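You operate a simulated robot arm through the tools that you are given. There is no shell and no other tool. Be economical: measure what you need, move in short steps, check, and stop when the job is done.

You are at the controls of a simulated two-armed robot. One attempt, no reset.

TASK
Pack the orange box and the square violet earpiece in the orange carton and carry it to the grey riser.
Fine: lid pressed on first; both hands. Set down upright: orange box.
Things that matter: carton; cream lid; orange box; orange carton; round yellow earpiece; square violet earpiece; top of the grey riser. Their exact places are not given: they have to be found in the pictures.

It is judged by the outcome, as a careful person would: the job done as asked, and still so three seconds after it is handed in. It fails if anything else is knocked over, pushed out of place, dropped, spilled or broken. Lids that push on must go on centred and level and be pressed home; caps that screw on are set level and turned clockwise until they are tight.

THE ROBOT
Two 7-joint arms with two-finger parallel grippers on one trunk, on a base that drives. Base frame: it is fixed to the floor where the robot stands at the start and does not move with it; the origin is under the middle of the robot, x ahead of it, y to its left, z up; the surface under the hand at the start is at about z = 0.9. Lengths are in m, angles in rad, forces in N, time in s.
The left shoulder is at the start at [0.06, 0.143, 0.926], the right one opposite. With the tool pointing down near the work surface each hand reaches from about 0.28 to 0.7 m from the robot's upright axis, wherever it stands, measured 20 degrees to its own side. Places, roughly: carton [0.5, -0.1, 0.9]; cream lid (28x17x4 cm) [0.7, -0.1, 0.9]; orange box (6x4x4 cm) [0.5, 0.2, 0.9]; round yellow earpiece [-1.25, 2.75, 1.25]; top of the grey riser [0.5, -1, 1]. Payload 1.57 kg a hand.
The TCP of each hand is the grasp point between the finger pads, 0.03 m short of the fingertips. In the tool frame z runs along the fingers and y along their closing line. Largest opening 0.11 m; finger width 0.024, thickness 0.012; the body of the gripper, 0.048 by 0.112 m, starts 0.078 m behind the TCP.
Orientation is that of the tool frame in the base frame, as a unit quaternion [x, y, z, w]. With the fingers straight down and closing along the base's y, the tool's x points along the base's -x, its y along +y and its z along -z.

THE INTERFACE
- The arms move only by the tool jog_arm. It takes "left_motion", "right_motion" or both (then of equal length, played together; a hand with none holds still); each is a list of rows, each a list of 3 entries, a list of its own where there are three numbers: the opening in per cent of the stroke, from 0 (shut) to 100 (fully open), then the shift along the base's x, y, z in units of 25 mm (1.0 is 25 mm), then the turn, a rotation vector about the base's x, y, z in units of 8 degrees (1.0 is 8 degrees). In form: [[gripper, [dx, dy, dz], [ax, ay, az]], ...]. A call has 1 to 10 rows; each row shifts and turns the commanded pose from where the row before left it. A call with a number of a shift or a turn outside -1 to 1 is refused whole. A row lasts 0.2 s, in which the tool goes at most 0.05 m and 0.15 rad; a call with a longer step from one row to the next is refused whole, and so is a gripper value outside its range. A pose out of reach is approached as far as the arm can. The call stops where the force on the tool passes 40 N (or 10 N more than at its start, if that is more) or the arm is blocked; 0.2 s more then pass. The fingers move at their own pace (about 0.045 m/s each) and stop on an object; they squeeze with about 24 N. The grip force told is the motor's: it shows also when the fingers shut on nothing. Time passes only in rows, and 0.2 s behind the last, so rows that do not move let the fingers close. It gives the time, the measured TCP pose, the force on the tool (base axes), the opening and the grip force at its end, in the units of the frame above (readings bear some noise), with the torque about the TCP (base axes, N m) and any sound that the robot's microphone picked up.
- Cameras (640 x 400 px; columns grow to the right, rows downward): "scene" is now at [0.0495, -0.0239, 1.5409]; the picture's right is [-0.29, -0.96, 0.00], its down [-0.68, 0.21, -0.70] and it looks along [0.67, -0.21, -0.71] (base axes); focal length 269 px, centre (320, 200). "left" rides on the left gripper at [0.07, -0.016, -0.141] in its tool frame; the picture's right is [0.23, 0.97, 0.00], its down [-0.86, 0.20, -0.48] and it looks along [-0.47, 0.11, 0.88] (tool axes); focal length 222 px, centre (320, 200). "right" rides on the right gripper at [0.07, 0.016, -0.141] in its tool frame; the picture's right is [-0.23, 0.97, 0.00], its down [-0.86, -0.20, -0.48] and it looks along [-0.47, -0.11, 0.88] (tool axes); focal length 222 px, centre (320, 200).
- snapshot(camera): a new picture of that camera. It takes no simulated time.
- raise_lower(by): slides the trunk up (or, below 0, down) by that many m; the arms and the scene camera ride with it, the base frame stays. It gives what a move gives, with no picture.
- roll_base(legs): drives the robot by 1 to 6 legs, each [ahead, left, turn to the left] in m, m and rad, along the robot's own axes; the way and the turn of a leg run together, so that a leg with both is an arc; at most 1.5 m and 3.142 rad a leg. The arms and the cameras ride along, it lands a little off, and it stops where it bumps. It gives what a move gives.
- head_to(pan, tilt): turns the head with the scene camera to pan (to the left, within 1.501 rad either way) and tilt (down, from -0.506 to 1.204), counted from straight ahead of the robot. It gives what a move gives.
- locate(camera, pixels): for up to 12 pixels [column, row] of the newest picture of that camera ("zoom" is the newest enlarged one), the place [x, y, z] in the base frame of the surface seen there, good to about 0.002 m. It takes no simulated time.
- close_up(camera, box): a new picture of the part [left, top, right, bottom] of that camera's present view, enlarged. It takes no simulated time.
- job_done(): hands the job in; it is judged then, once.

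Keep the steps short. Do not move on a guess: measure, check each grasp and each placing, and mend mistakes. In all there are 80 turns and 70 pictures (those below and enlarged ones count). Leave the grippers open and the arms clear of the work at the hand-in unless told otherwise, and finish with a single line.

The tools are called by a JSON object that holds its "fn" and its "kwargs". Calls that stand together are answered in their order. jog_arm: Moves the arms, as the interface text tells. Its arguments: {"type":"object","properties":{"left_motion":{"type":"array"},"right_motion":{"type":"array"}},"required":[]} The other tools are called the same way: raise_lower (by) slides the trunk up or down; roll_base (legs) drives the base; head_to (pan, tilt) turns the head that bears the scene camera; snapshot (camera) takes a picture; locate (camera, pixels) gives the place of the surface under pixels of a picture; close_up (camera, box) takes an enlarged picture of a part of a camera's view; job_done () hands the job in.

At the start:

```text
clock: 0.0
left_tool_pos: [0.6351, 0.1147, 0.9997]
left_tool_rot: [0.001, 1.0, 0.0, 0.0]
left_contact_force: [0.2, 0.6, 0.6]
left_ft_torque: [-0.02, 0.01, 0.01]
left_gripper_width: 0.1101
left_grip_force: 0.0
right_tool_pos: [0.4019, -0.3346, 0.9992]
right_tool_rot: [0.0, 1.0, 0.0, 0.0]
right_contact_force: [0.9, -0.6, -0.3]
right_ft_torque: [0.01, 0.02, 0.02]
right_gripper_width: 0.1099
right_grip_force: 0.0
trunk travel left (down, up): [-0.525, 0.065]
robot x, y, heading: [0.0007, 0.0021, -0.001]
head pan, tilt: [-0.298, 0.789]
```

scene: 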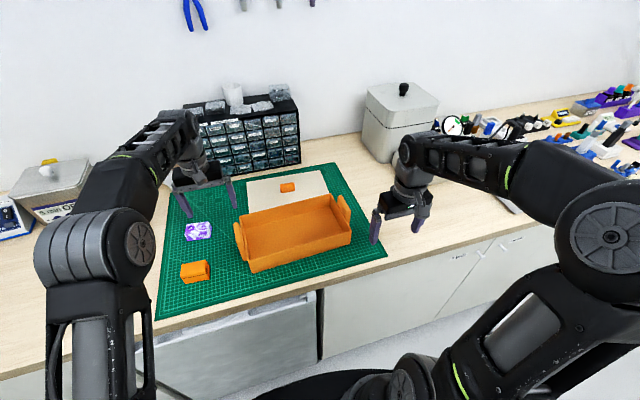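
right: 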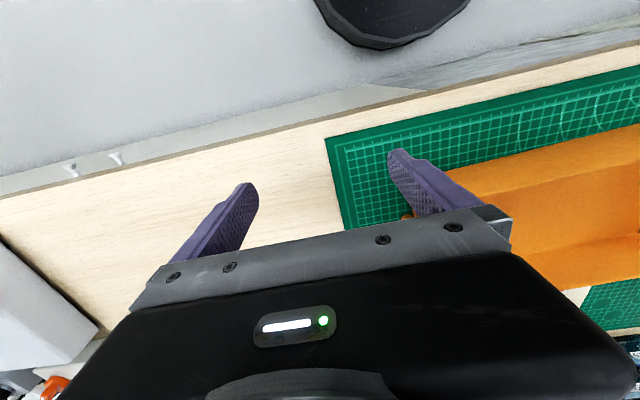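
left: 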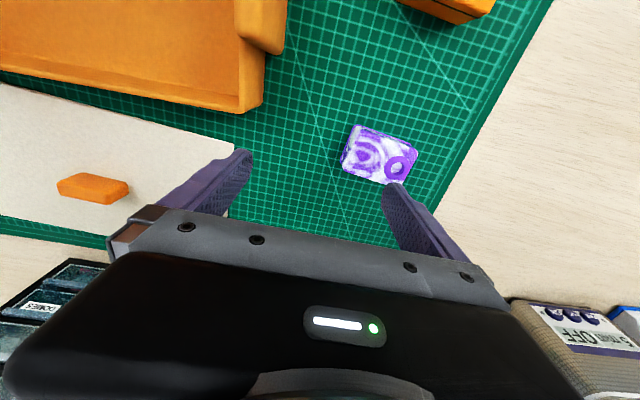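

I see the orange carton around (295,235), the cream lid behind it at (287,190), an orange box at (195,271) and a violet item at (198,231). I'll enlarge these to see what each one is.

{"fn": "close_up", "kwargs": {"camera": "scene", "box": [150, 160, 390, 310]}}

{"fn": "locate", "kwargs": {"camera": "scene", "pixels": [[198, 229], [192, 268], [287, 187], [295, 240], [344, 205], [241, 240], [250, 271], [351, 243], [255, 195], [318, 180], [180, 290], [334, 197]]}}

```text
2.67 times, centred on (270, 235) of scene
```

zoom: 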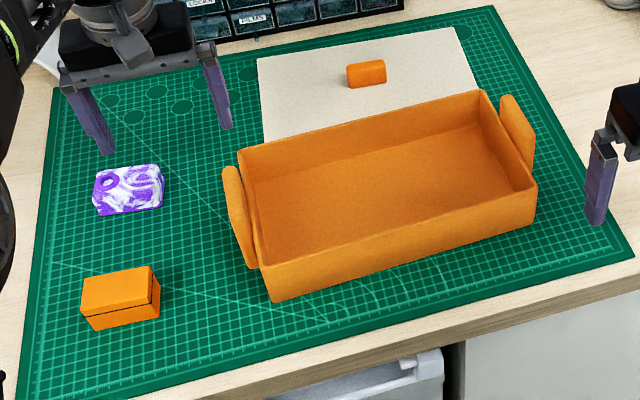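

```text
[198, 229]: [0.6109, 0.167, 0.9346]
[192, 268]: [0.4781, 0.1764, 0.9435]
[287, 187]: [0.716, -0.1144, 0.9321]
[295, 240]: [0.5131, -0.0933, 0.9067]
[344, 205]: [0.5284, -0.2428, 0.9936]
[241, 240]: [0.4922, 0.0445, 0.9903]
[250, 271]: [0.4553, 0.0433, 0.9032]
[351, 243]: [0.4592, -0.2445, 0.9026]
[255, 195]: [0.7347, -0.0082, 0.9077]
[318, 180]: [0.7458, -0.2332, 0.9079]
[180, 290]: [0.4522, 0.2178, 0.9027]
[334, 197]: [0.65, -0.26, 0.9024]
```

The violet marbled square piece, the orange box (seam near its top) and the carton with end handles are clear. Next I'll measure the carton's edges, the lid and both items in this enlarged picture.

{"fn": "locate", "kwargs": {"camera": "zoom", "pixels": [[240, 152], [262, 264], [533, 186], [483, 94], [232, 172], [252, 262], [506, 97], [530, 132], [260, 60], [464, 28], [476, 80], [264, 135]]}}

{"fn": "locate", "kwargs": {"camera": "zoom", "pixels": [[84, 282], [150, 270], [157, 290], [90, 312], [97, 175], [158, 167], [160, 188], [100, 196], [350, 66], [383, 62], [383, 74], [352, 79]]}}

{"fn": "close_up", "kwargs": {"camera": "left", "box": [320, 100, 440, 200]}}

```text
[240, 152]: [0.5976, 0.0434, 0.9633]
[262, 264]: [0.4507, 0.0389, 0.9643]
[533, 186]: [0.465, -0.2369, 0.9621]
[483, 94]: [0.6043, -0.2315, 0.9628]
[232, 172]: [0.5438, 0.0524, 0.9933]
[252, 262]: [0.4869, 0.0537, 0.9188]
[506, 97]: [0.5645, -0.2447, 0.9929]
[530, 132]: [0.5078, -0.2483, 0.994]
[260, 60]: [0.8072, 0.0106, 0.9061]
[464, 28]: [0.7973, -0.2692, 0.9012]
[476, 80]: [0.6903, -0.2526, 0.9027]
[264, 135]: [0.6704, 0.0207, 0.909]
```

```text
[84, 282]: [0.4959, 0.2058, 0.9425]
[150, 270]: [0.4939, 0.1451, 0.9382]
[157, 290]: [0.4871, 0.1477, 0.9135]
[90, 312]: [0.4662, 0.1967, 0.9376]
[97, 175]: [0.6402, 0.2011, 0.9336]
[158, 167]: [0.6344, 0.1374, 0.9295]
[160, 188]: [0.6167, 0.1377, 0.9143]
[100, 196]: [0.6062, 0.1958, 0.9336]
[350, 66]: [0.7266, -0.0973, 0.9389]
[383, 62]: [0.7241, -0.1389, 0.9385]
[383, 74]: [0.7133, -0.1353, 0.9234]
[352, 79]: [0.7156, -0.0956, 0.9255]
```

```text
4.00 times, centred on (380, 150) of left
```

zoom: 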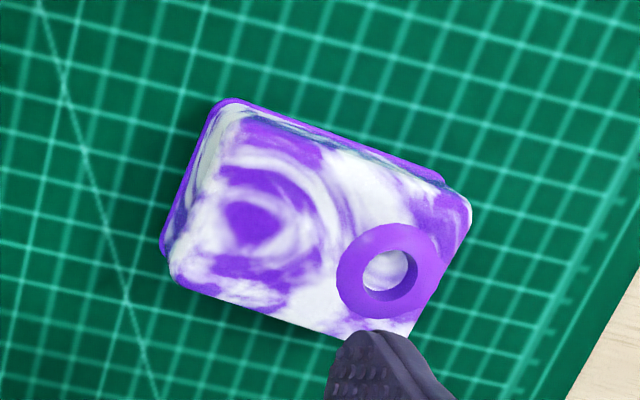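

Readings:
- The carton rim is at z≈0.963 and its floor at z≈0.907. It spans x 0.455–0.60 and y −0.237–0.043.
- The violet piece is centred near (0.622, 0.168), with its top at 0.934.
- The orange box is centred near (0.478, 0.176), with its top at 0.942.

First I'll bring the open left hand over the violet piece and lower it around it.

{"fn": "jog_arm", "kwargs": {"left_motion": [[100, [-0.52, 1, 0], [0, 0, -0.65]], [100, [0, 1, 0], [0, 0, 0]], [100, [0, 0.12, -0.8], [0, 0, 0]], [100, [0, 0, -0.3], [0, 0, 0]]]}}

{"fn": "snapshot", "kwargs": {"camera": "left"}}

```text
clock: 1.0
left_tool_pos: [0.6213, 0.1666, 0.974]
left_tool_rot: [0.044, 0.999, 0.0, 0.0]
left_contact_force: [0.2, 0.8, -0.3]
left_ft_torque: [0.03, -0.02, 0.03]
left_gripper_width: 0.1101
left_grip_force: 0.1
right_tool_pos: [0.4016, -0.3354, 1.0001]
right_tool_rot: [0.0, 1.0, 0.0, -0.001]
right_contact_force: [0.4, -0.2, 0.5]
right_ft_torque: [0.02, 0.01, 0.03]
right_gripper_width: 0.1099
right_grip_force: 0.0
trunk travel left (down, up): [-0.525, 0.065]
robot x, y, heading: [0.0014, 0.0016, 0.002]
head pan, tilt: [-0.298, 0.789]
```

```text
64 pictures are left
```

left: 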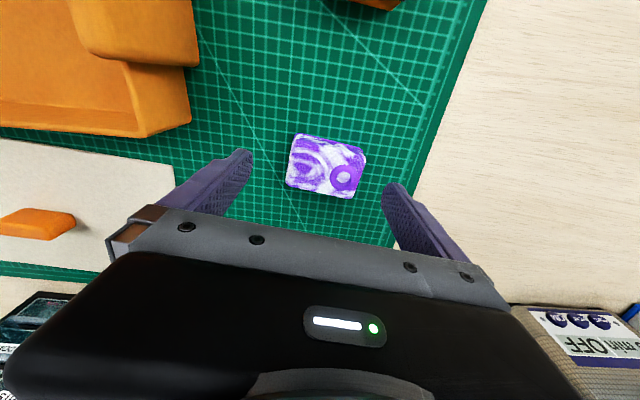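

The piece at (327,165) lies centred between the fingers and square to them. Next I'll lower to TCP z≈0.937 and close.

{"fn": "jog_arm", "kwargs": {"left_motion": [[100, [0, 0, -0.8], [0, 0, 0]], [100, [0, 0, -0.68], [0, 0, 0]], [40, [0, 0, 0], [0, 0, 0]], [0, [0, 0, 0], [0, 0, 0]], [0, [0, 0, 0], [0, 0, 0]], [0, [0, 0, 0], [0, 0, 0]], [0, [0, 0, 0], [0, 0, 0]]]}}

{"fn": "snapshot", "kwargs": {"camera": "left"}}

```text
clock: 2.6
left_tool_pos: [0.6222, 0.1665, 0.9371]
left_tool_rot: [0.046, 0.999, -0.001, -0.001]
left_contact_force: [-0.3, -0.6, 0.7]
left_ft_torque: [0.03, 0.0, 0.0]
left_gripper_width: 0.0652
left_grip_force: 24.4
right_tool_pos: [0.4016, -0.336, 0.9999]
right_tool_rot: [-0.001, 1.0, 0.0, 0.0]
right_contact_force: [0.4, -0.2, 0.2]
right_ft_torque: [-0.01, 0.0, 0.01]
right_gripper_width: 0.1101
right_grip_force: 0.0
trunk travel left (down, up): [-0.525, 0.065]
robot x, y, heading: [-0.0005, 0.0003, 0.003]
head pan, tilt: [-0.298, 0.789]
```

```text
63 pictures are left
```

left: 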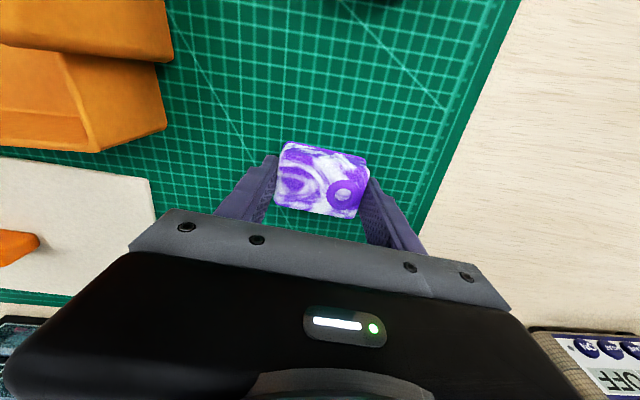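

Held at 65 mm with 24 N. Next I'll lift it 125 mm, above the handles.

{"fn": "jog_arm", "kwargs": {"left_motion": [[0, [0, 0, 0.6], [0, 0, 0]], [0, [0, 0, 1], [0, 0, 0]], [0, [0, 0, 1], [0, 0, 0]], [0, [0, 0, 1], [0, 0, 0]], [0, [0, 0, 1], [0, 0, 0.5]], [0, [-0.4, -0.6, 0.4], [0, 0, 0.47]]]}}

{"fn": "jog_arm", "kwargs": {"left_motion": [[0, [-0.4, -1, 0], [0, 0, 0]], [0, [-0.4, -1, 0], [0, 0, 0]], [0, [-0.4, -1, 0], [0, 0, 0]], [0, [-0.4, -1, 0], [0, 0, 0]], [0, [-0.4, -1, 0], [0, 0, 0]], [0, [-0.4, -1, 0], [0, 0, 0]], [0, [-0.4, -1, 0], [0, 0, 0]], [0, [-0.4, -1, 0], [0, 0, 0]], [0, [-0.08, -1, 0], [0, 0, 0]], [0, [0, -1, 0], [0, 0, 0]]]}}

{"fn": "jog_arm", "kwargs": {"left_motion": [[0, [0, -1, 0], [0, 0, 0]], [0, [0, -1, 0], [0, 0, 0]], [0, [0, -0.46, 0], [0, 0, 0]], [0, [0, 0, 0], [0, 0, 0]]]}}

{"fn": "snapshot", "kwargs": {"camera": "left"}}

{"fn": "snapshot", "kwargs": {"camera": "scene"}}

```text
clock: 4.0
left_tool_pos: [0.6117, 0.1543, 1.0358]
left_tool_rot: [0.013, 1.0, 0.0, 0.001]
left_contact_force: [-0.9, 0.8, -0.3]
left_ft_torque: [0.01, 0.01, 0.02]
left_gripper_width: 0.0
left_grip_force: 20.8
left hand out of reach, approached as far as the arm can: row 5
right_tool_pos: [0.4015, -0.3366, 0.9998]
right_tool_rot: [-0.001, 1.0, 0.0, 0.0]
right_contact_force: [-0.7, -1.0, 0.2]
right_ft_torque: [0.03, 0.01, 0.01]
right_gripper_width: 0.1101
right_grip_force: 0.0
trunk travel left (down, up): [-0.525, 0.065]
robot x, y, heading: [-0.0002, -0.0007, -0.002]
head pan, tilt: [-0.298, 0.789]
```

```text
clock: 6.2
left_tool_pos: [0.5308, -0.0976, 1.037]
left_tool_rot: [0.013, 1.0, 0.0, 0.001]
left_contact_force: [0.5, 0.4, -0.2]
left_ft_torque: [0.04, -0.05, 0.02]
left_gripper_width: 0.0
left_grip_force: 21.8
right_tool_pos: [0.4031, -0.3365, 0.9988]
right_tool_rot: [0.0, 1.0, 0.002, -0.001]
right_contact_force: [-0.9, -0.9, 0.5]
right_ft_torque: [0.04, -0.01, -0.01]
right_gripper_width: 0.11
right_grip_force: 0.1
trunk travel left (down, up): [-0.525, 0.065]
robot x, y, heading: [-0.0004, -0.0009, 0.0]
head pan, tilt: [-0.298, 0.789]
```

```text
clock: 7.2
left_tool_pos: [0.5298, -0.0952, 1.0364]
left_tool_rot: [0.012, 1.0, 0.0, 0.001]
left_contact_force: [0.9, 0.6, 0.2]
left_ft_torque: [0.0, -0.03, 0.0]
left_gripper_width: 0.0
left_grip_force: 21.4
left hand out of reach, approached as far as the arm can: row 1, 2, 3
right_tool_pos: [0.4028, -0.336, 0.9985]
right_tool_rot: [0.0, 1.0, 0.0, 0.0]
right_contact_force: [-0.8, -0.1, -0.4]
right_ft_torque: [-0.01, -0.01, -0.01]
right_gripper_width: 0.1098
right_grip_force: 0.0
trunk travel left (down, up): [-0.525, 0.065]
robot x, y, heading: [-0.0007, 0.0017, -0.0]
head pan, tilt: [-0.298, 0.789]
```

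```text
62 pictures are left
```

left: 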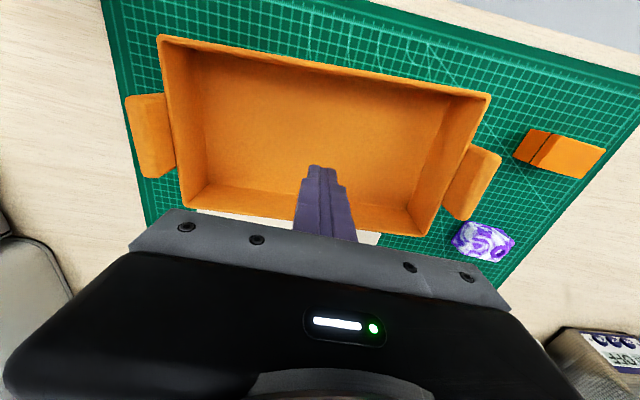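

```text
61 pictures are left
```

scene: 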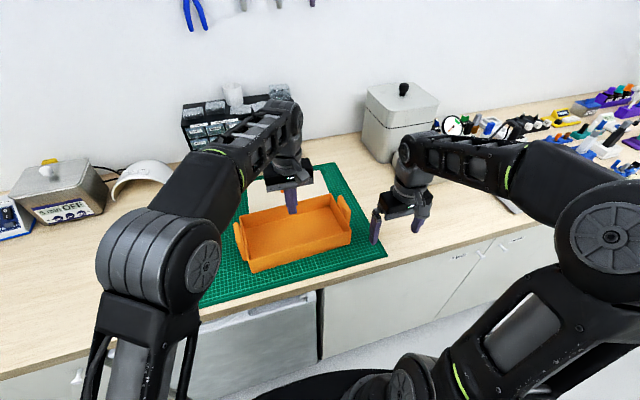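

I see the grip failed: the left fingers are shut on nothing and the violet piece is still on the mat at about (485,240) in the left view. It must have slipped out during the lift, and I shouldn't have run the transfer moves before checking. The left hand also ran out of reach at y≈−0.095. I'll look closely at the piece and measure where it is.

{"fn": "close_up", "kwargs": {"camera": "left", "box": [440, 200, 540, 270]}}

{"fn": "locate", "kwargs": {"camera": "left", "pixels": [[485, 240], [468, 222], [513, 240], [500, 258], [455, 244], [484, 255], [565, 150]]}}

```text
5.71 times, centred on (490, 235) of left
```

zoom: 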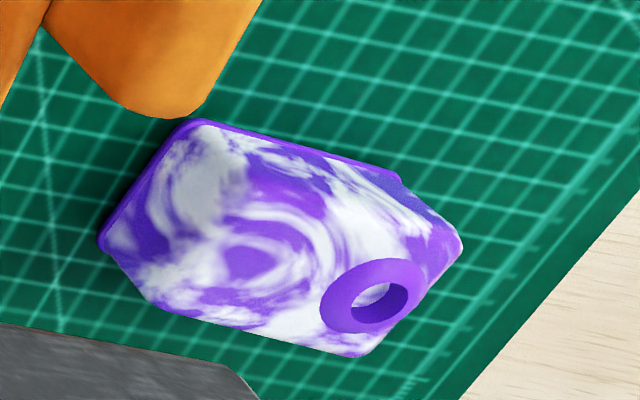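

```text
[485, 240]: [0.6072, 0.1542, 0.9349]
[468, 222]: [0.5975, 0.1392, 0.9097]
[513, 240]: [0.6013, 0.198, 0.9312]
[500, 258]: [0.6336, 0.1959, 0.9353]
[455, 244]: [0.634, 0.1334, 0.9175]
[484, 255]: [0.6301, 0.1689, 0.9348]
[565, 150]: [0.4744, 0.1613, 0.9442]
```

The piece hardly moved. It sits at about (0.617, 0.167), now almost square to the axes. I'll bring the left hand back over it, still high, and open it on the way. Then I'll look at its side shape to see why it slipped.

{"fn": "jog_arm", "kwargs": {"left_motion": [[0, [0.3, 1, 0], [0, 0, 0]], [0, [0.3, 1, 0], [0, 0, 0]], [0, [0.3, 1, 0], [0, 0, 0]], [100, [0.3, 1, 0], [0, 0, 0]], [100, [0.3, 1, 0], [0, 0, 0]], [100, [0.3, 1, 0], [0, 0, 0]]]}}

{"fn": "close_up", "kwargs": {"camera": "left", "box": [340, 120, 500, 220]}}

{"fn": "close_up", "kwargs": {"camera": "scene", "box": [160, 200, 260, 300]}}

```text
clock: 8.6
left_tool_pos: [0.5753, 0.054, 1.0398]
left_tool_rot: [0.013, 1.0, 0.0, 0.001]
left_contact_force: [-0.3, 0.2, -0.6]
left_ft_torque: [0.0, -0.03, -0.02]
left_gripper_width: 0.0677
left_grip_force: 0.1
right_tool_pos: [0.4006, -0.3358, 1.0001]
right_tool_rot: [0.0, 1.0, 0.0, -0.001]
right_contact_force: [0.7, -0.5, 0.4]
right_ft_torque: [-0.03, 0.0, -0.01]
right_gripper_width: 0.1099
right_grip_force: 0.0
trunk travel left (down, up): [-0.525, 0.065]
robot x, y, heading: [-0.0006, 0.0014, -0.001]
head pan, tilt: [-0.298, 0.789]
```

```text
4.00 times, centred on (420, 170) of left
```

zoom: 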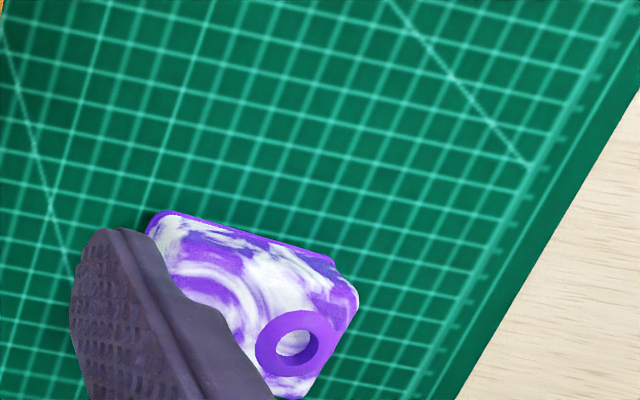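

```text
4.00 times, centred on (210, 250) of scene
```

zoom: 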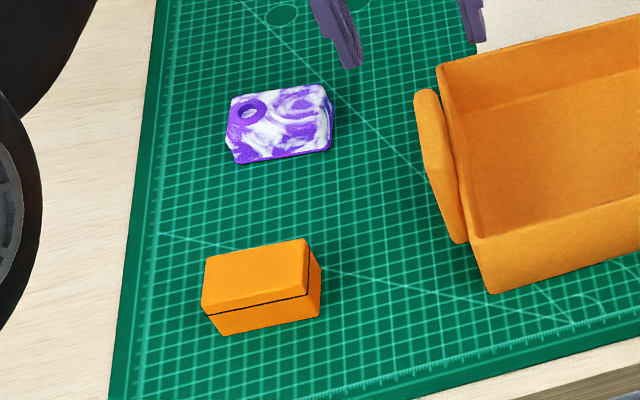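

The piece may have sloping ends. I'll sample its heights across both directions to get the profile.

{"fn": "close_up", "kwargs": {"camera": "scene", "box": [210, 215, 250, 245]}}

{"fn": "locate", "kwargs": {"camera": "scene", "pixels": [[217, 227], [219, 227], [225, 228], [231, 228], [237, 228], [240, 228], [241, 229], [242, 229], [228, 222], [228, 233], [228, 236], [228, 238]]}}

```text
13.33 times, centred on (230, 230) of scene
```

zoom: 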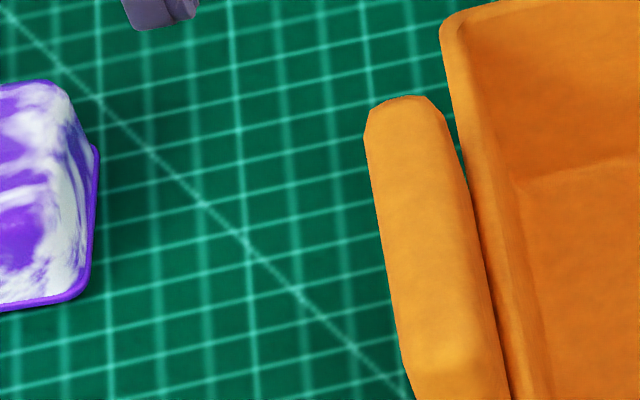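

```text
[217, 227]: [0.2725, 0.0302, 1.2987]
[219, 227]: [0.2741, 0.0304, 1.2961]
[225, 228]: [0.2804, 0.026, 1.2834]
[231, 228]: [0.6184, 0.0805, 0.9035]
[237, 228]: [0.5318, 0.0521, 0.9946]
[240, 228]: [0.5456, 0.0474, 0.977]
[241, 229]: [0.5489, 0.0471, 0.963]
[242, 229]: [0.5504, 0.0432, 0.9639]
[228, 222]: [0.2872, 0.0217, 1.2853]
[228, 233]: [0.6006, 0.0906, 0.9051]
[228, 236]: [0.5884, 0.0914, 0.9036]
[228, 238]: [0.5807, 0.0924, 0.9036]
```

{"fn": "close_up", "kwargs": {"camera": "scene", "box": [178, 212, 226, 248]}}

{"fn": "locate", "kwargs": {"camera": "zoom", "pixels": [[420, 200], [450, 190], [470, 190], [485, 190], [500, 190], [510, 190], [515, 190], [300, 300], [300, 330], [300, 350], [300, 360], [300, 370]]}}

```text
11.11 times, centred on (202, 230) of scene
```

zoom: 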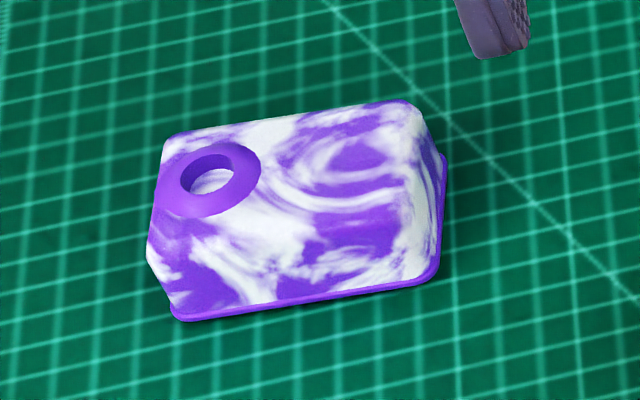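

```text
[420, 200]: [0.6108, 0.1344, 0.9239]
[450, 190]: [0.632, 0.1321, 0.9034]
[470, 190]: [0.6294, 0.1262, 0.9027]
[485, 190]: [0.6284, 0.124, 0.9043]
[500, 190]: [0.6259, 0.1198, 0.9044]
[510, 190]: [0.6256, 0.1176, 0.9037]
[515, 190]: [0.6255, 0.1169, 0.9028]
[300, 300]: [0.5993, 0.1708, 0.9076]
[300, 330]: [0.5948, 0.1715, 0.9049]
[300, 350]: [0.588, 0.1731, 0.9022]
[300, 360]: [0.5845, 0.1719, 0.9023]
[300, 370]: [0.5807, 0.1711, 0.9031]
```

{"fn": "locate", "kwargs": {"camera": "zoom", "pixels": [[300, 120], [300, 140], [300, 170], [300, 200], [300, 220], [300, 240], [300, 260], [300, 280], [430, 210], [437, 210], [410, 180], [160, 280]]}}

```text
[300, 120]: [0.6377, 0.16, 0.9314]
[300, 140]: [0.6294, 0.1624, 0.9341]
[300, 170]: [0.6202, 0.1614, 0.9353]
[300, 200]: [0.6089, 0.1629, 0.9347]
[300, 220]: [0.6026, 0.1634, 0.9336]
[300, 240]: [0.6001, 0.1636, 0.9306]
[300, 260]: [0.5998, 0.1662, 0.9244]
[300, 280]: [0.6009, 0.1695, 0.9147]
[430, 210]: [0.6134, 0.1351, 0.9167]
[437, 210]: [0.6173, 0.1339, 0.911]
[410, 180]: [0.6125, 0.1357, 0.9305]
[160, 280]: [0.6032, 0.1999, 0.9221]
```

The profile shows nearly vertical long sides at x≈0.600–0.638, while the ends taper by about 5°, so the grip along y squeezed it out. I'll grip it across x instead. First I'll raise the trunk a little for reach, then turn the left hand 90° above the piece.

{"fn": "raise_lower", "kwargs": {"by": 0.05}}

{"fn": "jog_arm", "kwargs": {"left_motion": [[100, [0, 0.5, 0], [0, 0, 1]], [100, [0, 0.5, 0], [0, 0, 1]], [100, [0, 0.5, 0], [0, 0, 1]], [100, [0, 0.5, 0], [0, 0, 1]], [100, [0, 0.5, 0], [0, 0, 1]], [100, [0, 0.5, 0], [0, 0, 1]], [100, [0, 0.5, 0], [0, 0, 1]], [100, [0, 0.5, 0], [0, 0, 1]]]}}

```text
clock: 9.5
left_tool_pos: [0.5764, 0.0525, 1.0891]
left_tool_rot: [0.012, 1.0, 0.0, 0.001]
left_contact_force: [0.1, -0.2, 0.3]
left_ft_torque: [0.0, 0.0, -0.02]
left_gripper_width: 0.1101
left_grip_force: 0.0
right_tool_pos: [0.4023, -0.3355, 1.0497]
right_tool_rot: [0.0, 1.0, -0.001, 0.0]
right_contact_force: [0.9, -0.3, -0.2]
right_ft_torque: [-0.01, 0.0, -0.01]
right_gripper_width: 0.1102
right_grip_force: 0.1
trunk travel left (down, up): [-0.575, 0.015]
robot x, y, heading: [0.0004, 0.0003, -0.002]
head pan, tilt: [-0.298, 0.789]
```

```text
clock: 11.3
left_tool_pos: [0.5766, 0.1529, 1.0888]
left_tool_rot: [-0.52, 0.854, 0.0, -0.001]
left_contact_force: [0.8, -0.1, 0.2]
left_ft_torque: [-0.02, -0.03, 0.01]
left_gripper_width: 0.1101
left_grip_force: 0.1
right_tool_pos: [0.4021, -0.335, 1.0512]
right_tool_rot: [0.0, 1.0, 0.001, 0.0]
right_contact_force: [0.0, 0.4, 0.3]
right_ft_torque: [0.01, 0.01, 0.0]
right_gripper_width: 0.1098
right_grip_force: 0.1
trunk travel left (down, up): [-0.575, 0.015]
robot x, y, heading: [0.0026, -0.0017, -0.004]
head pan, tilt: [-0.298, 0.789]
```

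Turning works, with yaw now about 1.09 rad. I'll finish the turn, centre over the piece and come down to z≈1.0 for a look.

{"fn": "jog_arm", "kwargs": {"left_motion": [[100, [0.6, 0.3, -0.5], [0, 0, 1]], [100, [0.6, 0.26, -1], [0, 0, 1]], [100, [0.5, 0, -1], [0, 0, 1]], [100, [0, 0, -1], [0, 0, 0.4]]]}}

{"fn": "snapshot", "kwargs": {"camera": "left"}}

```text
clock: 12.3
left_tool_pos: [0.6176, 0.1666, 1.0013]
left_tool_rot: [-0.707, 0.707, 0.0, -0.001]
left_contact_force: [0.3, 0.0, 0.2]
left_ft_torque: [0.02, 0.0, 0.04]
left_gripper_width: 0.11
left_grip_force: 0.2
right_tool_pos: [0.4011, -0.3363, 1.0498]
right_tool_rot: [0.0, 1.0, 0.001, 0.0]
right_contact_force: [-0.5, -0.8, 0.4]
right_ft_torque: [0.0, 0.03, 0.02]
right_gripper_width: 0.1098
right_grip_force: 0.0
trunk travel left (down, up): [-0.575, 0.015]
robot x, y, heading: [0.0019, 0.0011, 0.005]
head pan, tilt: [-0.298, 0.789]
```

```text
55 pictures are left
```

left: 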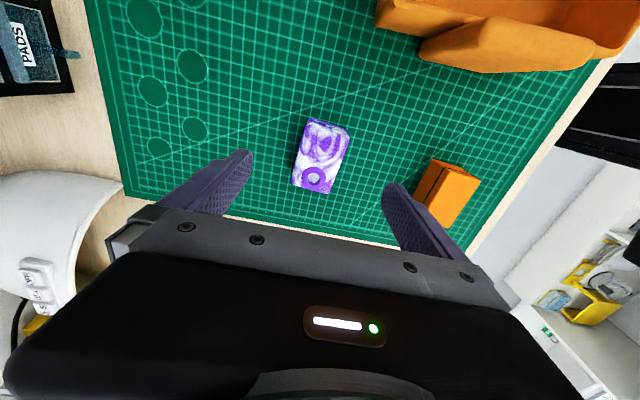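

The piece at (322,155) is centred and square to the finger line, and the orange box at (447,195) is clear of the fingers. Next I'll lower to z≈0.935, close, and lift slowly by only 5 mm to test.

{"fn": "jog_arm", "kwargs": {"left_motion": [[100, [0, 0, -1], [0, 0, 0]], [100, [0, 0, -1], [0, 0, 0]], [100, [0, 0, -0.62], [0, 0, 0]], [100, [0, 0, 0], [0, 0, 0]], [0, [0, 0, 0], [0, 0, 0]], [0, [0, 0, 0], [0, 0, 0]], [0, [0, 0, 0], [0, 0, 0]], [0, [0, 0, 0], [0, 0, 0]], [0, [0, 0, 0], [0, 0, 0]], [0, [0, 0, 0], [0, 0, 0]]]}}

{"fn": "jog_arm", "kwargs": {"left_motion": [[0, [0, 0, 0.1], [0, 0, 0]], [0, [0, 0, 0.1], [0, 0, 0]], [0, [0, 0, 0.2], [0, 0, 0]], [0, [0, 0, 0.2], [0, 0, 0]], [0, [0, 0, 0], [0, 0, 0]]]}}

{"fn": "snapshot", "kwargs": {"camera": "left"}}

```text
clock: 14.5
left_tool_pos: [0.6181, 0.165, 0.9363]
left_tool_rot: [-0.706, 0.708, 0.0, 0.0]
left_contact_force: [0.0, 0.2, 0.2]
left_ft_torque: [0.02, -0.02, 0.0]
left_gripper_width: 0.0435
left_grip_force: 24.1
right_tool_pos: [0.4024, -0.3357, 1.0498]
right_tool_rot: [0.0, 1.0, 0.0, 0.0]
right_contact_force: [-0.2, 0.6, -0.3]
right_ft_torque: [-0.01, 0.0, -0.01]
right_gripper_width: 0.1101
right_grip_force: 0.0
trunk travel left (down, up): [-0.575, 0.015]
robot x, y, heading: [-0.0025, 0.0046, 0.001]
head pan, tilt: [-0.298, 0.789]
```

```text
clock: 15.7
left_tool_pos: [0.6174, 0.1658, 0.9503]
left_tool_rot: [-0.706, 0.708, -0.001, 0.0]
left_contact_force: [-0.7, -0.1, 0.2]
left_ft_torque: [-0.02, 0.01, -0.03]
left_gripper_width: 0.043
left_grip_force: 23.9
right_tool_pos: [0.4037, -0.3359, 1.0488]
right_tool_rot: [0.0, 1.0, 0.0, 0.0]
right_contact_force: [0.1, -0.2, -0.3]
right_ft_torque: [-0.03, 0.01, 0.01]
right_gripper_width: 0.11
right_grip_force: 0.0
trunk travel left (down, up): [-0.575, 0.015]
robot x, y, heading: [0.0003, -0.0004, 0.001]
head pan, tilt: [-0.298, 0.789]
```

```text
54 pictures are left
```

left: 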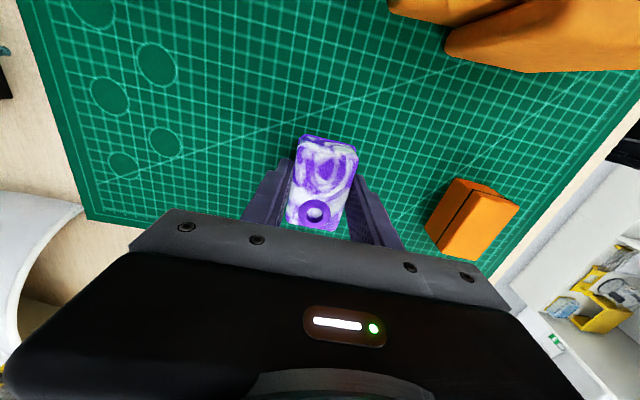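

{"fn": "locate", "kwargs": {"camera": "left", "pixels": [[325, 165], [325, 190], [345, 190]]}}

```text
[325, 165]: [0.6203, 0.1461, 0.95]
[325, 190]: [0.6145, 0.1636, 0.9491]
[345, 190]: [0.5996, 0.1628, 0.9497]
```

The top of the piece reads 0.949, so it rose with the hand. I'll continue the slow lift.

{"fn": "jog_arm", "kwargs": {"left_motion": [[0, [0, 0, 0.2], [0, 0, 0]], [0, [0, 0, 0.4], [0, 0, 0]], [0, [0, 0, 0.5], [0, 0, 0]], [0, [0, 0, 0.5], [0, 0, 0]], [0, [0, 0, 0.5], [0, 0, 0]], [0, [0, 0, 0.5], [0, 0, 0]], [0, [0, 0, 0.5], [0, 0, 0]], [0, [0, 0, 0.5], [0, 0, 0]], [0, [0, 0, 0.5], [0, 0, 0]], [0, [0, 0, 0.3], [0, 0, 0]]]}}

```text
clock: 17.9
left_tool_pos: [0.619, 0.1669, 1.06]
left_tool_rot: [-0.706, 0.708, 0.001, 0.0]
left_contact_force: [-0.2, 0.1, -1.0]
left_ft_torque: [0.01, -0.01, -0.04]
left_gripper_width: 0.0432
left_grip_force: 24.4
right_tool_pos: [0.4018, -0.3363, 1.0502]
right_tool_rot: [0.001, 1.0, 0.0, 0.0]
right_contact_force: [0.4, -0.6, 0.2]
right_ft_torque: [0.04, 0.0, 0.04]
right_gripper_width: 0.1102
right_grip_force: 0.1
trunk travel left (down, up): [-0.575, 0.015]
robot x, y, heading: [-0.001, 0.0016, -0.002]
head pan, tilt: [-0.298, 0.789]
```

It is still firmly held at 43 mm. I'll carry it over the left handle into the carton, turning slightly to match the carton.

{"fn": "jog_arm", "kwargs": {"left_motion": [[0, [-0.2, -0.4, 0], [0, 0, 0.1]], [0, [-0.36, -0.8, 0], [0, 0, 0.1]], [0, [-0.4, -0.8, 0], [0, 0, 0.1]], [0, [-0.4, -0.8, 0], [0, 0, 0]], [0, [-0.4, -0.8, 0], [0, 0, 0]], [0, [-0.4, -0.8, 0], [0, 0, 0]], [0, [-0.4, -0.8, 0], [0, 0, 0]], [0, [-0.4, -0.8, 0], [0, 0, 0]], [0, [-0.4, -0.8, 0], [0, 0, 0]], [0, [-0.28, -0.8, 0], [0, 0, 0]]]}}

{"fn": "jog_arm", "kwargs": {"left_motion": [[0, [0, -0.8, 0], [0, 0, 0]], [0, [0, -0.8, 0], [0, 0, 0]], [0, [0, -0.8, 0], [0, 0, 0]], [0, [0, -0.4, 0], [0, 0, 0]]]}}

{"fn": "snapshot", "kwargs": {"camera": "left"}}

{"fn": "snapshot", "kwargs": {"camera": "scene"}}

```text
clock: 20.1
left_tool_pos: [0.527, -0.0245, 1.0604]
left_tool_rot: [0.721, -0.693, 0.0, 0.0]
left_contact_force: [0.7, -0.8, -0.4]
left_ft_torque: [0.01, 0.03, -0.02]
left_gripper_width: 0.0429
left_grip_force: 24.5
right_tool_pos: [0.4025, -0.3364, 1.0501]
right_tool_rot: [-0.001, 1.0, 0.0, 0.0]
right_contact_force: [-0.1, -0.5, -0.3]
right_ft_torque: [0.05, -0.01, 0.01]
right_gripper_width: 0.1099
right_grip_force: 0.0
trunk travel left (down, up): [-0.575, 0.015]
robot x, y, heading: [0.003, -0.0014, -0.005]
head pan, tilt: [-0.298, 0.789]
```

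```text
clock: 21.1
left_tool_pos: [0.5282, -0.0944, 1.0592]
left_tool_rot: [0.72, -0.694, 0.0, 0.0]
left_contact_force: [-0.7, -0.4, -0.7]
left_ft_torque: [-0.01, 0.01, 0.01]
left_gripper_width: 0.0433
left_grip_force: 23.8
right_tool_pos: [0.4012, -0.3348, 1.0508]
right_tool_rot: [0.0, 1.0, 0.0, 0.0]
right_contact_force: [0.2, 0.5, 0.3]
right_ft_torque: [-0.02, -0.01, 0.01]
right_gripper_width: 0.11
right_grip_force: 0.1
trunk travel left (down, up): [-0.575, 0.015]
robot x, y, heading: [0.0013, 0.0002, 0.003]
head pan, tilt: [-0.298, 0.789]
```

```text
53 pictures are left
```

left: 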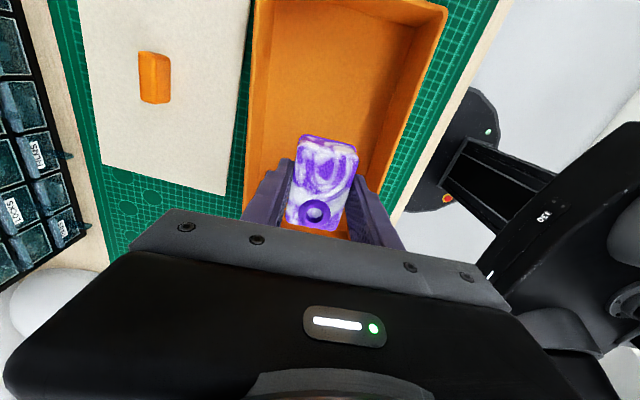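

```text
52 pictures are left
```

scene: 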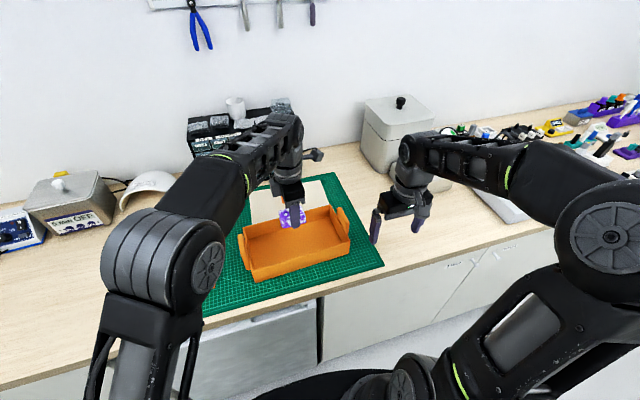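

The piece hangs over the inside of the carton, clear of the walls. I'll lower to TCP≈0.943 and watch the force, aiming for the floor at 0.907.

{"fn": "jog_arm", "kwargs": {"left_motion": [[0, [0, 0, -0.6], [0, 0, 0]], [0, [0, 0, -0.8], [0, 0, 0]], [0, [0, 0, -0.8], [0, 0, 0]], [0, [0, 0, -0.8], [0, 0, 0]], [0, [0, 0, -0.8], [0, 0, 0]], [0, [0, 0, -0.5], [0, 0, 0]], [0, [0, 0, -0.2], [0, 0, 0]], [0, [0, 0, -0.1], [0, 0, 0]], [0, [0, 0, 0], [0, 0, 0]]]}}

{"fn": "snapshot", "kwargs": {"camera": "left"}}

```text
clock: 23.1
left_tool_pos: [0.5285, -0.0926, 0.9453]
left_tool_rot: [0.72, -0.694, 0.0, 0.0]
left_contact_force: [-0.2, -0.1, -0.9]
left_ft_torque: [0.05, -0.01, 0.02]
left_gripper_width: 0.0434
left_grip_force: 23.7
right_tool_pos: [0.403, -0.3358, 1.0494]
right_tool_rot: [0.0, 1.0, 0.0, 0.0]
right_contact_force: [-0.1, -1.3, 0.5]
right_ft_torque: [0.02, 0.02, 0.01]
right_gripper_width: 0.1099
right_grip_force: 0.0
trunk travel left (down, up): [-0.575, 0.015]
robot x, y, heading: [-0.0006, 0.001, 0.0]
head pan, tilt: [-0.298, 0.789]
```

```text
51 pictures are left
```

left: 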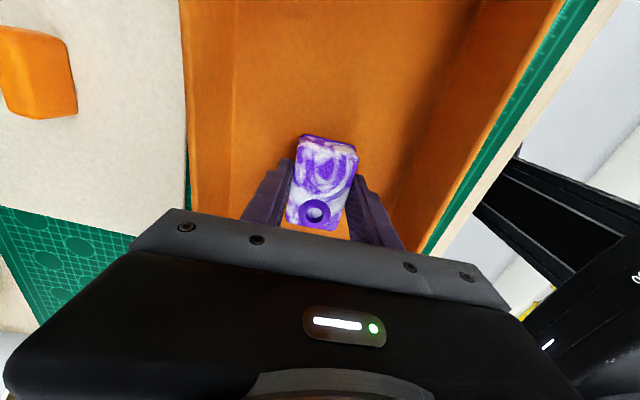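

No contact yet at 0.945. I'll feel downward in 1 mm steps.

{"fn": "jog_arm", "kwargs": {"left_motion": [[0, [0, 0, -0.06], [0, 0, 0]], [0, [0, 0, -0.06], [0, 0, 0]], [0, [0, 0, 0], [0, 0, 0]]]}}

{"fn": "locate", "kwargs": {"camera": "left", "pixels": [[325, 165], [330, 80], [400, 130]]}}

```text
clock: 23.9
left_tool_pos: [0.5287, -0.0935, 0.9416]
left_tool_rot: [0.72, -0.694, -0.001, 0.0]
left_contact_force: [-0.6, 0.2, 0.2]
left_ft_torque: [-0.03, 0.01, 0.02]
left_gripper_width: 0.0434
left_grip_force: 24.3
right_tool_pos: [0.4024, -0.3356, 1.0492]
right_tool_rot: [0.0, 1.0, 0.0, 0.0]
right_contact_force: [-0.1, 0.9, -0.1]
right_ft_torque: [0.0, -0.05, 0.0]
right_gripper_width: 0.1101
right_grip_force: 0.0
trunk travel left (down, up): [-0.575, 0.015]
robot x, y, heading: [-0.0012, 0.0003, -0.003]
head pan, tilt: [-0.298, 0.789]
```

```text
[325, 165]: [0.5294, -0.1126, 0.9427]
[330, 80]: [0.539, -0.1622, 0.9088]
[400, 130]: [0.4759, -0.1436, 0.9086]
```

The top of the piece is now ≈0.939, so its bottom is on the floor at ≈0.907. I'll open to 65 % and rise.

{"fn": "jog_arm", "kwargs": {"left_motion": [[0, [0, 0, -0.04], [0, 0, 0]], [50, [0, 0, 0], [0, 0, 0]], [65, [0, 0, 0], [0, 0, 0]], [65, [0, 0, 0], [0, 0, 0]], [65, [0, 0, 0.5], [0, 0, 0]], [65, [0, 0, 1], [0, 0, 0]], [65, [0, 0, 1], [0, 0, 0]], [65, [0, 0, 1], [0, 0, 0]], [65, [0, 0, 1], [0, 0, 0]], [65, [0, 0, 0.2], [0, 0, 0]]]}}

{"fn": "snapshot", "kwargs": {"camera": "left"}}

```text
clock: 26.1
left_tool_pos: [0.5266, -0.0944, 1.0585]
left_tool_rot: [0.721, -0.693, -0.001, -0.001]
left_contact_force: [-0.2, 0.1, -0.3]
left_ft_torque: [-0.02, 0.0, 0.0]
left_gripper_width: 0.0717
left_grip_force: 0.0
right_tool_pos: [0.4026, -0.3352, 1.0487]
right_tool_rot: [0.0, 1.0, 0.0, 0.0]
right_contact_force: [0.5, 0.5, -0.5]
right_ft_torque: [0.01, -0.01, 0.01]
right_gripper_width: 0.1102
right_grip_force: 0.1
trunk travel left (down, up): [-0.575, 0.015]
robot x, y, heading: [-0.0022, -0.001, -0.004]
head pan, tilt: [-0.298, 0.789]
```

```text
50 pictures are left
```

left: 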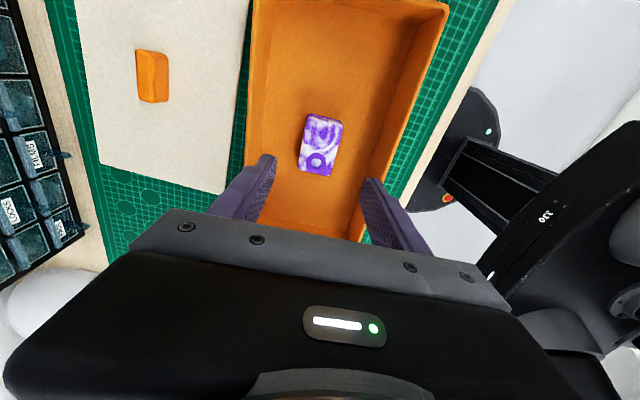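

The violet piece lies flat inside. Now the orange box: I'll move the left hand above (0.478, 0.175).

{"fn": "jog_arm", "kwargs": {"left_motion": [[100, [-0.1, 1, 0], [0, 0, 0]], [100, [-0.2, 1, 0], [0, 0, 0]], [100, [-0.2, 1, 0], [0, 0, 0]], [100, [-0.2, 1, 0], [0, 0, 0]], [100, [-0.2, 1, 0], [0, 0, 0]], [100, [-0.2, 1, 0], [0, 0, 0]], [100, [-0.2, 1, 0], [0, 0, 0]], [100, [-0.2, 1, 0], [0, 0, 0]], [100, [-0.2, 1, 0], [0, 0, -0.25]], [100, [-0.2, 1, 0], [0, 0, -0.25]]]}}

{"fn": "jog_arm", "kwargs": {"left_motion": [[100, [0, 0.75, -0.6], [0, 0, 0]], [100, [0, 0, -1], [0, 0, 0]], [100, [0, 0, -0.5], [0, 0, 0]]]}}

{"fn": "snapshot", "kwargs": {"camera": "left"}}

```text
clock: 28.3
left_tool_pos: [0.4787, 0.1572, 1.0595]
left_tool_rot: [-0.695, 0.719, 0.0, 0.0]
left_contact_force: [0.0, 0.5, -0.7]
left_ft_torque: [-0.02, 0.0, 0.02]
left_gripper_width: 0.1099
left_grip_force: 0.1
right_tool_pos: [0.4027, -0.336, 1.0506]
right_tool_rot: [-0.001, 1.0, 0.001, 0.0]
right_contact_force: [0.7, 0.6, 0.7]
right_ft_torque: [0.03, -0.01, -0.01]
right_gripper_width: 0.1098
right_grip_force: 0.1
trunk travel left (down, up): [-0.575, 0.015]
robot x, y, heading: [0.0026, -0.0009, -0.003]
head pan, tilt: [-0.298, 0.789]
```

```text
clock: 29.1
left_tool_pos: [0.4795, 0.1762, 1.0055]
left_tool_rot: [-0.695, 0.719, 0.0, 0.0]
left_contact_force: [-0.1, -0.4, -1.0]
left_ft_torque: [0.0, 0.01, 0.01]
left_gripper_width: 0.1099
left_grip_force: 0.0
right_tool_pos: [0.4013, -0.3346, 1.0507]
right_tool_rot: [0.0, 1.0, -0.001, -0.001]
right_contact_force: [-0.8, 0.8, 0.2]
right_ft_torque: [-0.02, 0.01, -0.01]
right_gripper_width: 0.1098
right_grip_force: 0.1
trunk travel left (down, up): [-0.575, 0.015]
robot x, y, heading: [0.0031, -0.0017, -0.0]
head pan, tilt: [-0.298, 0.789]
```

```text
49 pictures are left
```

left: 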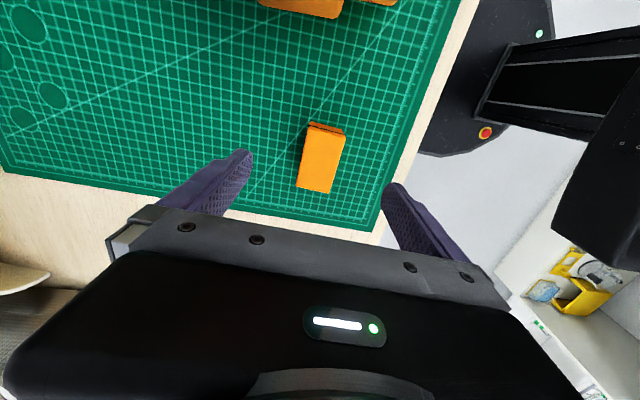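

Centred and square. I'll lower to z≈0.937, close, and then test with a small slow lift.

{"fn": "jog_arm", "kwargs": {"left_motion": [[100, [0, 0, -1], [0, 0, 0]], [100, [0, 0, -1], [0, 0, 0]], [100, [0, 0, -0.72], [0, 0, 0]], [100, [0, 0, 0], [0, 0, 0]], [0, [0, 0, 0], [0, 0, 0]], [0, [0, 0, 0], [0, 0, 0]], [0, [0, 0, 0], [0, 0, 0]], [0, [0, 0, 0], [0, 0, 0]], [0, [0, 0, 0], [0, 0, 0]], [0, [0, 0, 0], [0, 0, 0]]]}}

{"fn": "jog_arm", "kwargs": {"left_motion": [[0, [0, 0, 0.1], [0, 0, 0]], [0, [0, 0, 0.1], [0, 0, 0]], [0, [0, 0, 0.2], [0, 0, 0]], [0, [0, 0, 0.2], [0, 0, 0]], [0, [0, 0, 0], [0, 0, 0]]]}}

{"fn": "snapshot", "kwargs": {"camera": "left"}}

{"fn": "locate", "kwargs": {"camera": "left", "pixels": [[325, 165], [325, 190], [335, 150]]}}

```text
clock: 31.3
left_tool_pos: [0.4796, 0.1764, 0.941]
left_tool_rot: [-0.696, 0.718, 0.0, 0.0]
left_contact_force: [-0.2, -0.7, -0.3]
left_ft_torque: [0.0, -0.01, -0.04]
left_gripper_width: 0.0351
left_grip_force: 23.9
right_tool_pos: [0.4017, -0.3348, 1.0505]
right_tool_rot: [-0.001, 1.0, 0.0, 0.0]
right_contact_force: [0.3, -1.0, 0.1]
right_ft_torque: [-0.03, 0.01, 0.01]
right_gripper_width: 0.1098
right_grip_force: 0.1
trunk travel left (down, up): [-0.575, 0.015]
robot x, y, heading: [0.0008, -0.005, 0.0]
head pan, tilt: [-0.298, 0.789]
```

```text
clock: 32.5
left_tool_pos: [0.4806, 0.1758, 0.9548]
left_tool_rot: [-0.696, 0.718, 0.001, 0.0]
left_contact_force: [0.0, 0.5, 0.0]
left_ft_torque: [0.0, -0.01, -0.02]
left_gripper_width: 0.0348
left_grip_force: 24.1
right_tool_pos: [0.4023, -0.3351, 1.0503]
right_tool_rot: [0.0, 1.0, 0.0, 0.0]
right_contact_force: [0.0, -0.4, 0.4]
right_ft_torque: [0.0, 0.03, 0.02]
right_gripper_width: 0.11
right_grip_force: 0.1
trunk travel left (down, up): [-0.575, 0.015]
robot x, y, heading: [0.0002, -0.0022, 0.002]
head pan, tilt: [-0.298, 0.789]
```

```text
48 pictures are left
```

left: 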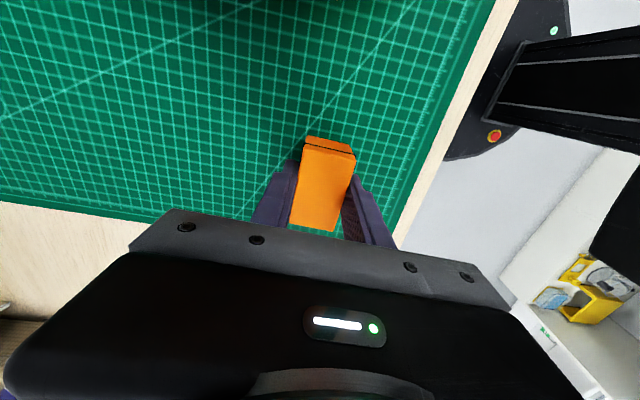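

```text
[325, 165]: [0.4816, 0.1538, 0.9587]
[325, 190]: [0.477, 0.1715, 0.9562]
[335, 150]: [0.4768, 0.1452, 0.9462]
```

The box is lifted, with its top at about 0.957. I'll continue up slowly and then carry it over to (0.527, −0.008).

{"fn": "jog_arm", "kwargs": {"left_motion": [[0, [0, 0, 0.2], [0, 0, 0]], [0, [0, 0, 0.4], [0, 0, 0]], [0, [0, 0, 0.5], [0, 0, 0]], [0, [0, 0, 0.5], [0, 0, 0]], [0, [0, 0, 0.5], [0, 0, 0]], [0, [0, 0, 0.5], [0, 0, 0]], [0, [0, 0, 0.5], [0, 0, 0]], [0, [0, 0, 0.5], [0, 0, 0]], [0, [0, 0, 0.5], [0, 0, 0]], [0, [0, 0, 0.2], [0, 0, 0]]]}}

{"fn": "jog_arm", "kwargs": {"left_motion": [[0, [0.1, -0.4, 0], [0, 0, 0.1]], [0, [0.22, -0.8, 0], [0, 0, 0.1]], [0, [0.22, -0.8, 0], [0, 0, 0.1]], [0, [0.22, -0.8, 0], [0, 0, 0.1]], [0, [0.22, -0.8, 0], [0, 0, 0.1]], [0, [0.22, -0.8, 0], [0, 0, 0]], [0, [0.22, -0.8, 0], [0, 0, 0]], [0, [0.22, -0.8, 0], [0, 0, 0]], [0, [0.22, -0.8, 0], [0, 0, 0]], [0, [0, -0.55, 0], [0, 0, 0]]]}}

{"fn": "snapshot", "kwargs": {"camera": "left"}}

```text
clock: 34.7
left_tool_pos: [0.4814, 0.1759, 1.0629]
left_tool_rot: [-0.696, 0.718, 0.0, 0.001]
left_contact_force: [-0.1, -0.8, 0.0]
left_ft_torque: [-0.01, -0.01, -0.01]
left_gripper_width: 0.0347
left_grip_force: 23.9
right_tool_pos: [0.4017, -0.3353, 1.0492]
right_tool_rot: [-0.001, 1.0, 0.0, -0.001]
right_contact_force: [0.0, 0.3, 1.0]
right_ft_torque: [0.01, -0.03, 0.03]
right_gripper_width: 0.11
right_grip_force: 0.1
trunk travel left (down, up): [-0.575, 0.015]
robot x, y, heading: [0.0013, 0.0011, 0.001]
head pan, tilt: [-0.298, 0.789]
```

```text
clock: 36.9
left_tool_pos: [0.5288, -0.0077, 1.0615]
left_tool_rot: [0.72, -0.694, 0.0, 0.0]
left_contact_force: [-0.6, -0.6, -0.6]
left_ft_torque: [-0.02, 0.0, 0.0]
left_gripper_width: 0.0347
left_grip_force: 24.2
right_tool_pos: [0.4025, -0.3353, 1.049]
right_tool_rot: [0.0, 1.0, -0.001, 0.0]
right_contact_force: [0.3, 0.0, -0.4]
right_ft_torque: [0.0, -0.03, -0.01]
right_gripper_width: 0.1099
right_grip_force: 0.1
trunk travel left (down, up): [-0.575, 0.015]
robot x, y, heading: [-0.0006, -0.0, 0.001]
head pan, tilt: [-0.298, 0.789]
```

```text
47 pictures are left
```

left: 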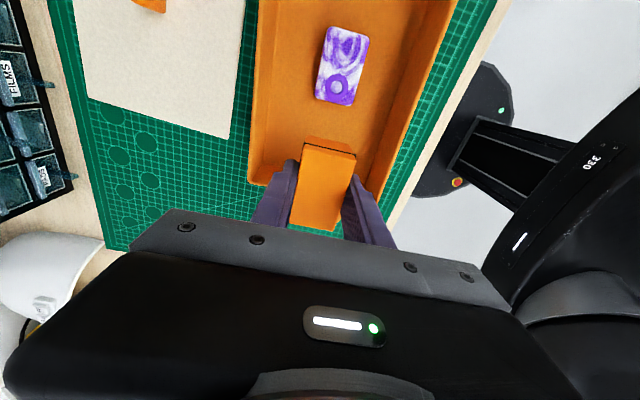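

Box over its place, earpiece clear. I'll lower to TCP≈0.948, then feel for the floor.

{"fn": "jog_arm", "kwargs": {"left_motion": [[0, [0, 0, -0.6], [0, 0, 0]], [0, [0, 0, -0.8], [0, 0, 0]], [0, [0, 0, -0.8], [0, 0, 0]], [0, [0, 0, -0.8], [0, 0, 0]], [0, [0, 0, -0.8], [0, 0, 0]], [0, [0, 0, -0.5], [0, 0, 0]], [0, [0, 0, -0.2], [0, 0, 0]], [0, [0, 0, -0.04], [0, 0, 0]], [0, [0, 0, 0], [0, 0, 0]]]}}

{"fn": "jog_arm", "kwargs": {"left_motion": [[0, [0, 0, -0.04], [0, 0, 0]], [0, [0, 0, -0.04], [0, 0, 0]], [0, [0, 0, 0], [0, 0, 0]]]}}

```text
clock: 38.9
left_tool_pos: [0.5268, -0.0079, 0.9485]
left_tool_rot: [0.721, -0.693, 0.0, 0.0]
left_contact_force: [0.2, 0.0, -0.2]
left_ft_torque: [0.01, -0.04, -0.02]
left_gripper_width: 0.0351
left_grip_force: 23.7
right_tool_pos: [0.4013, -0.335, 1.05]
right_tool_rot: [0.0, 1.0, 0.0, 0.0]
right_contact_force: [-0.3, -0.6, -0.1]
right_ft_torque: [0.01, -0.04, 0.0]
right_gripper_width: 0.1103
right_grip_force: 0.1
trunk travel left (down, up): [-0.575, 0.015]
robot x, y, heading: [-0.001, 0.0003, 0.002]
head pan, tilt: [-0.298, 0.789]
```

```text
clock: 39.7
left_tool_pos: [0.5259, -0.0089, 0.9463]
left_tool_rot: [0.721, -0.693, 0.0, -0.001]
left_contact_force: [0.4, 0.2, -0.4]
left_ft_torque: [-0.06, -0.01, 0.0]
left_gripper_width: 0.035
left_grip_force: 24.3
right_tool_pos: [0.4018, -0.3349, 1.0493]
right_tool_rot: [0.0, 1.0, -0.001, 0.0]
right_contact_force: [-0.1, 0.1, 0.2]
right_ft_torque: [-0.01, 0.04, 0.05]
right_gripper_width: 0.1101
right_grip_force: 0.0
trunk travel left (down, up): [-0.575, 0.015]
robot x, y, heading: [-0.0016, -0.0013, -0.0]
head pan, tilt: [-0.298, 0.789]
```

The box is at floor level to within a millimetre. I'll open to 60 % and rise.

{"fn": "jog_arm", "kwargs": {"left_motion": [[0, [0, 0, -0.03], [0, 0, 0]], [45, [0, 0, 0], [0, 0, 0]], [60, [0, 0, 0], [0, 0, 0]], [60, [0, 0, 0], [0, 0, 0]], [60, [0, 0, 0.5], [0, 0, 0]], [60, [0, 0, 1], [0, 0, 0]], [60, [0, 0, 1], [0, 0, 0]], [60, [0, 0, 1], [0, 0, 0]], [60, [0, 0, 1], [0, 0, 0]], [60, [0, 0, 0.2], [0, 0, 0]]]}}

{"fn": "snapshot", "kwargs": {"camera": "left"}}

```text
clock: 41.9
left_tool_pos: [0.5234, -0.0065, 1.0629]
left_tool_rot: [0.72, -0.694, 0.0, 0.0]
left_contact_force: [-0.5, 0.7, -0.8]
left_ft_torque: [-0.02, -0.03, 0.01]
left_gripper_width: 0.0656
left_grip_force: 0.1
right_tool_pos: [0.4012, -0.3351, 1.0506]
right_tool_rot: [0.0, 1.0, 0.0, 0.0]
right_contact_force: [-0.7, 0.8, -0.5]
right_ft_torque: [-0.01, 0.02, 0.0]
right_gripper_width: 0.1101
right_grip_force: 0.1
trunk travel left (down, up): [-0.575, 0.015]
robot x, y, heading: [0.0013, 0.0002, -0.003]
head pan, tilt: [-0.298, 0.789]
```

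```text
46 pictures are left
```

left: 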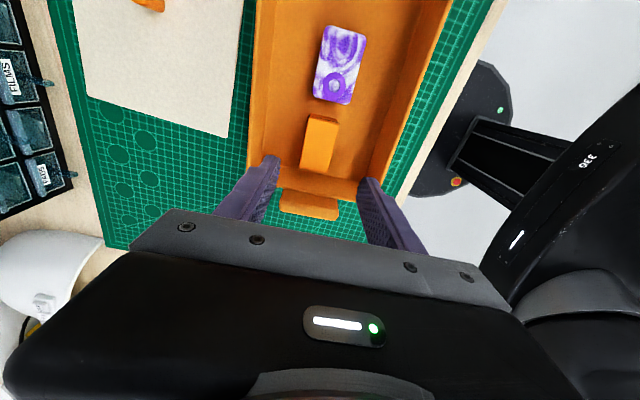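

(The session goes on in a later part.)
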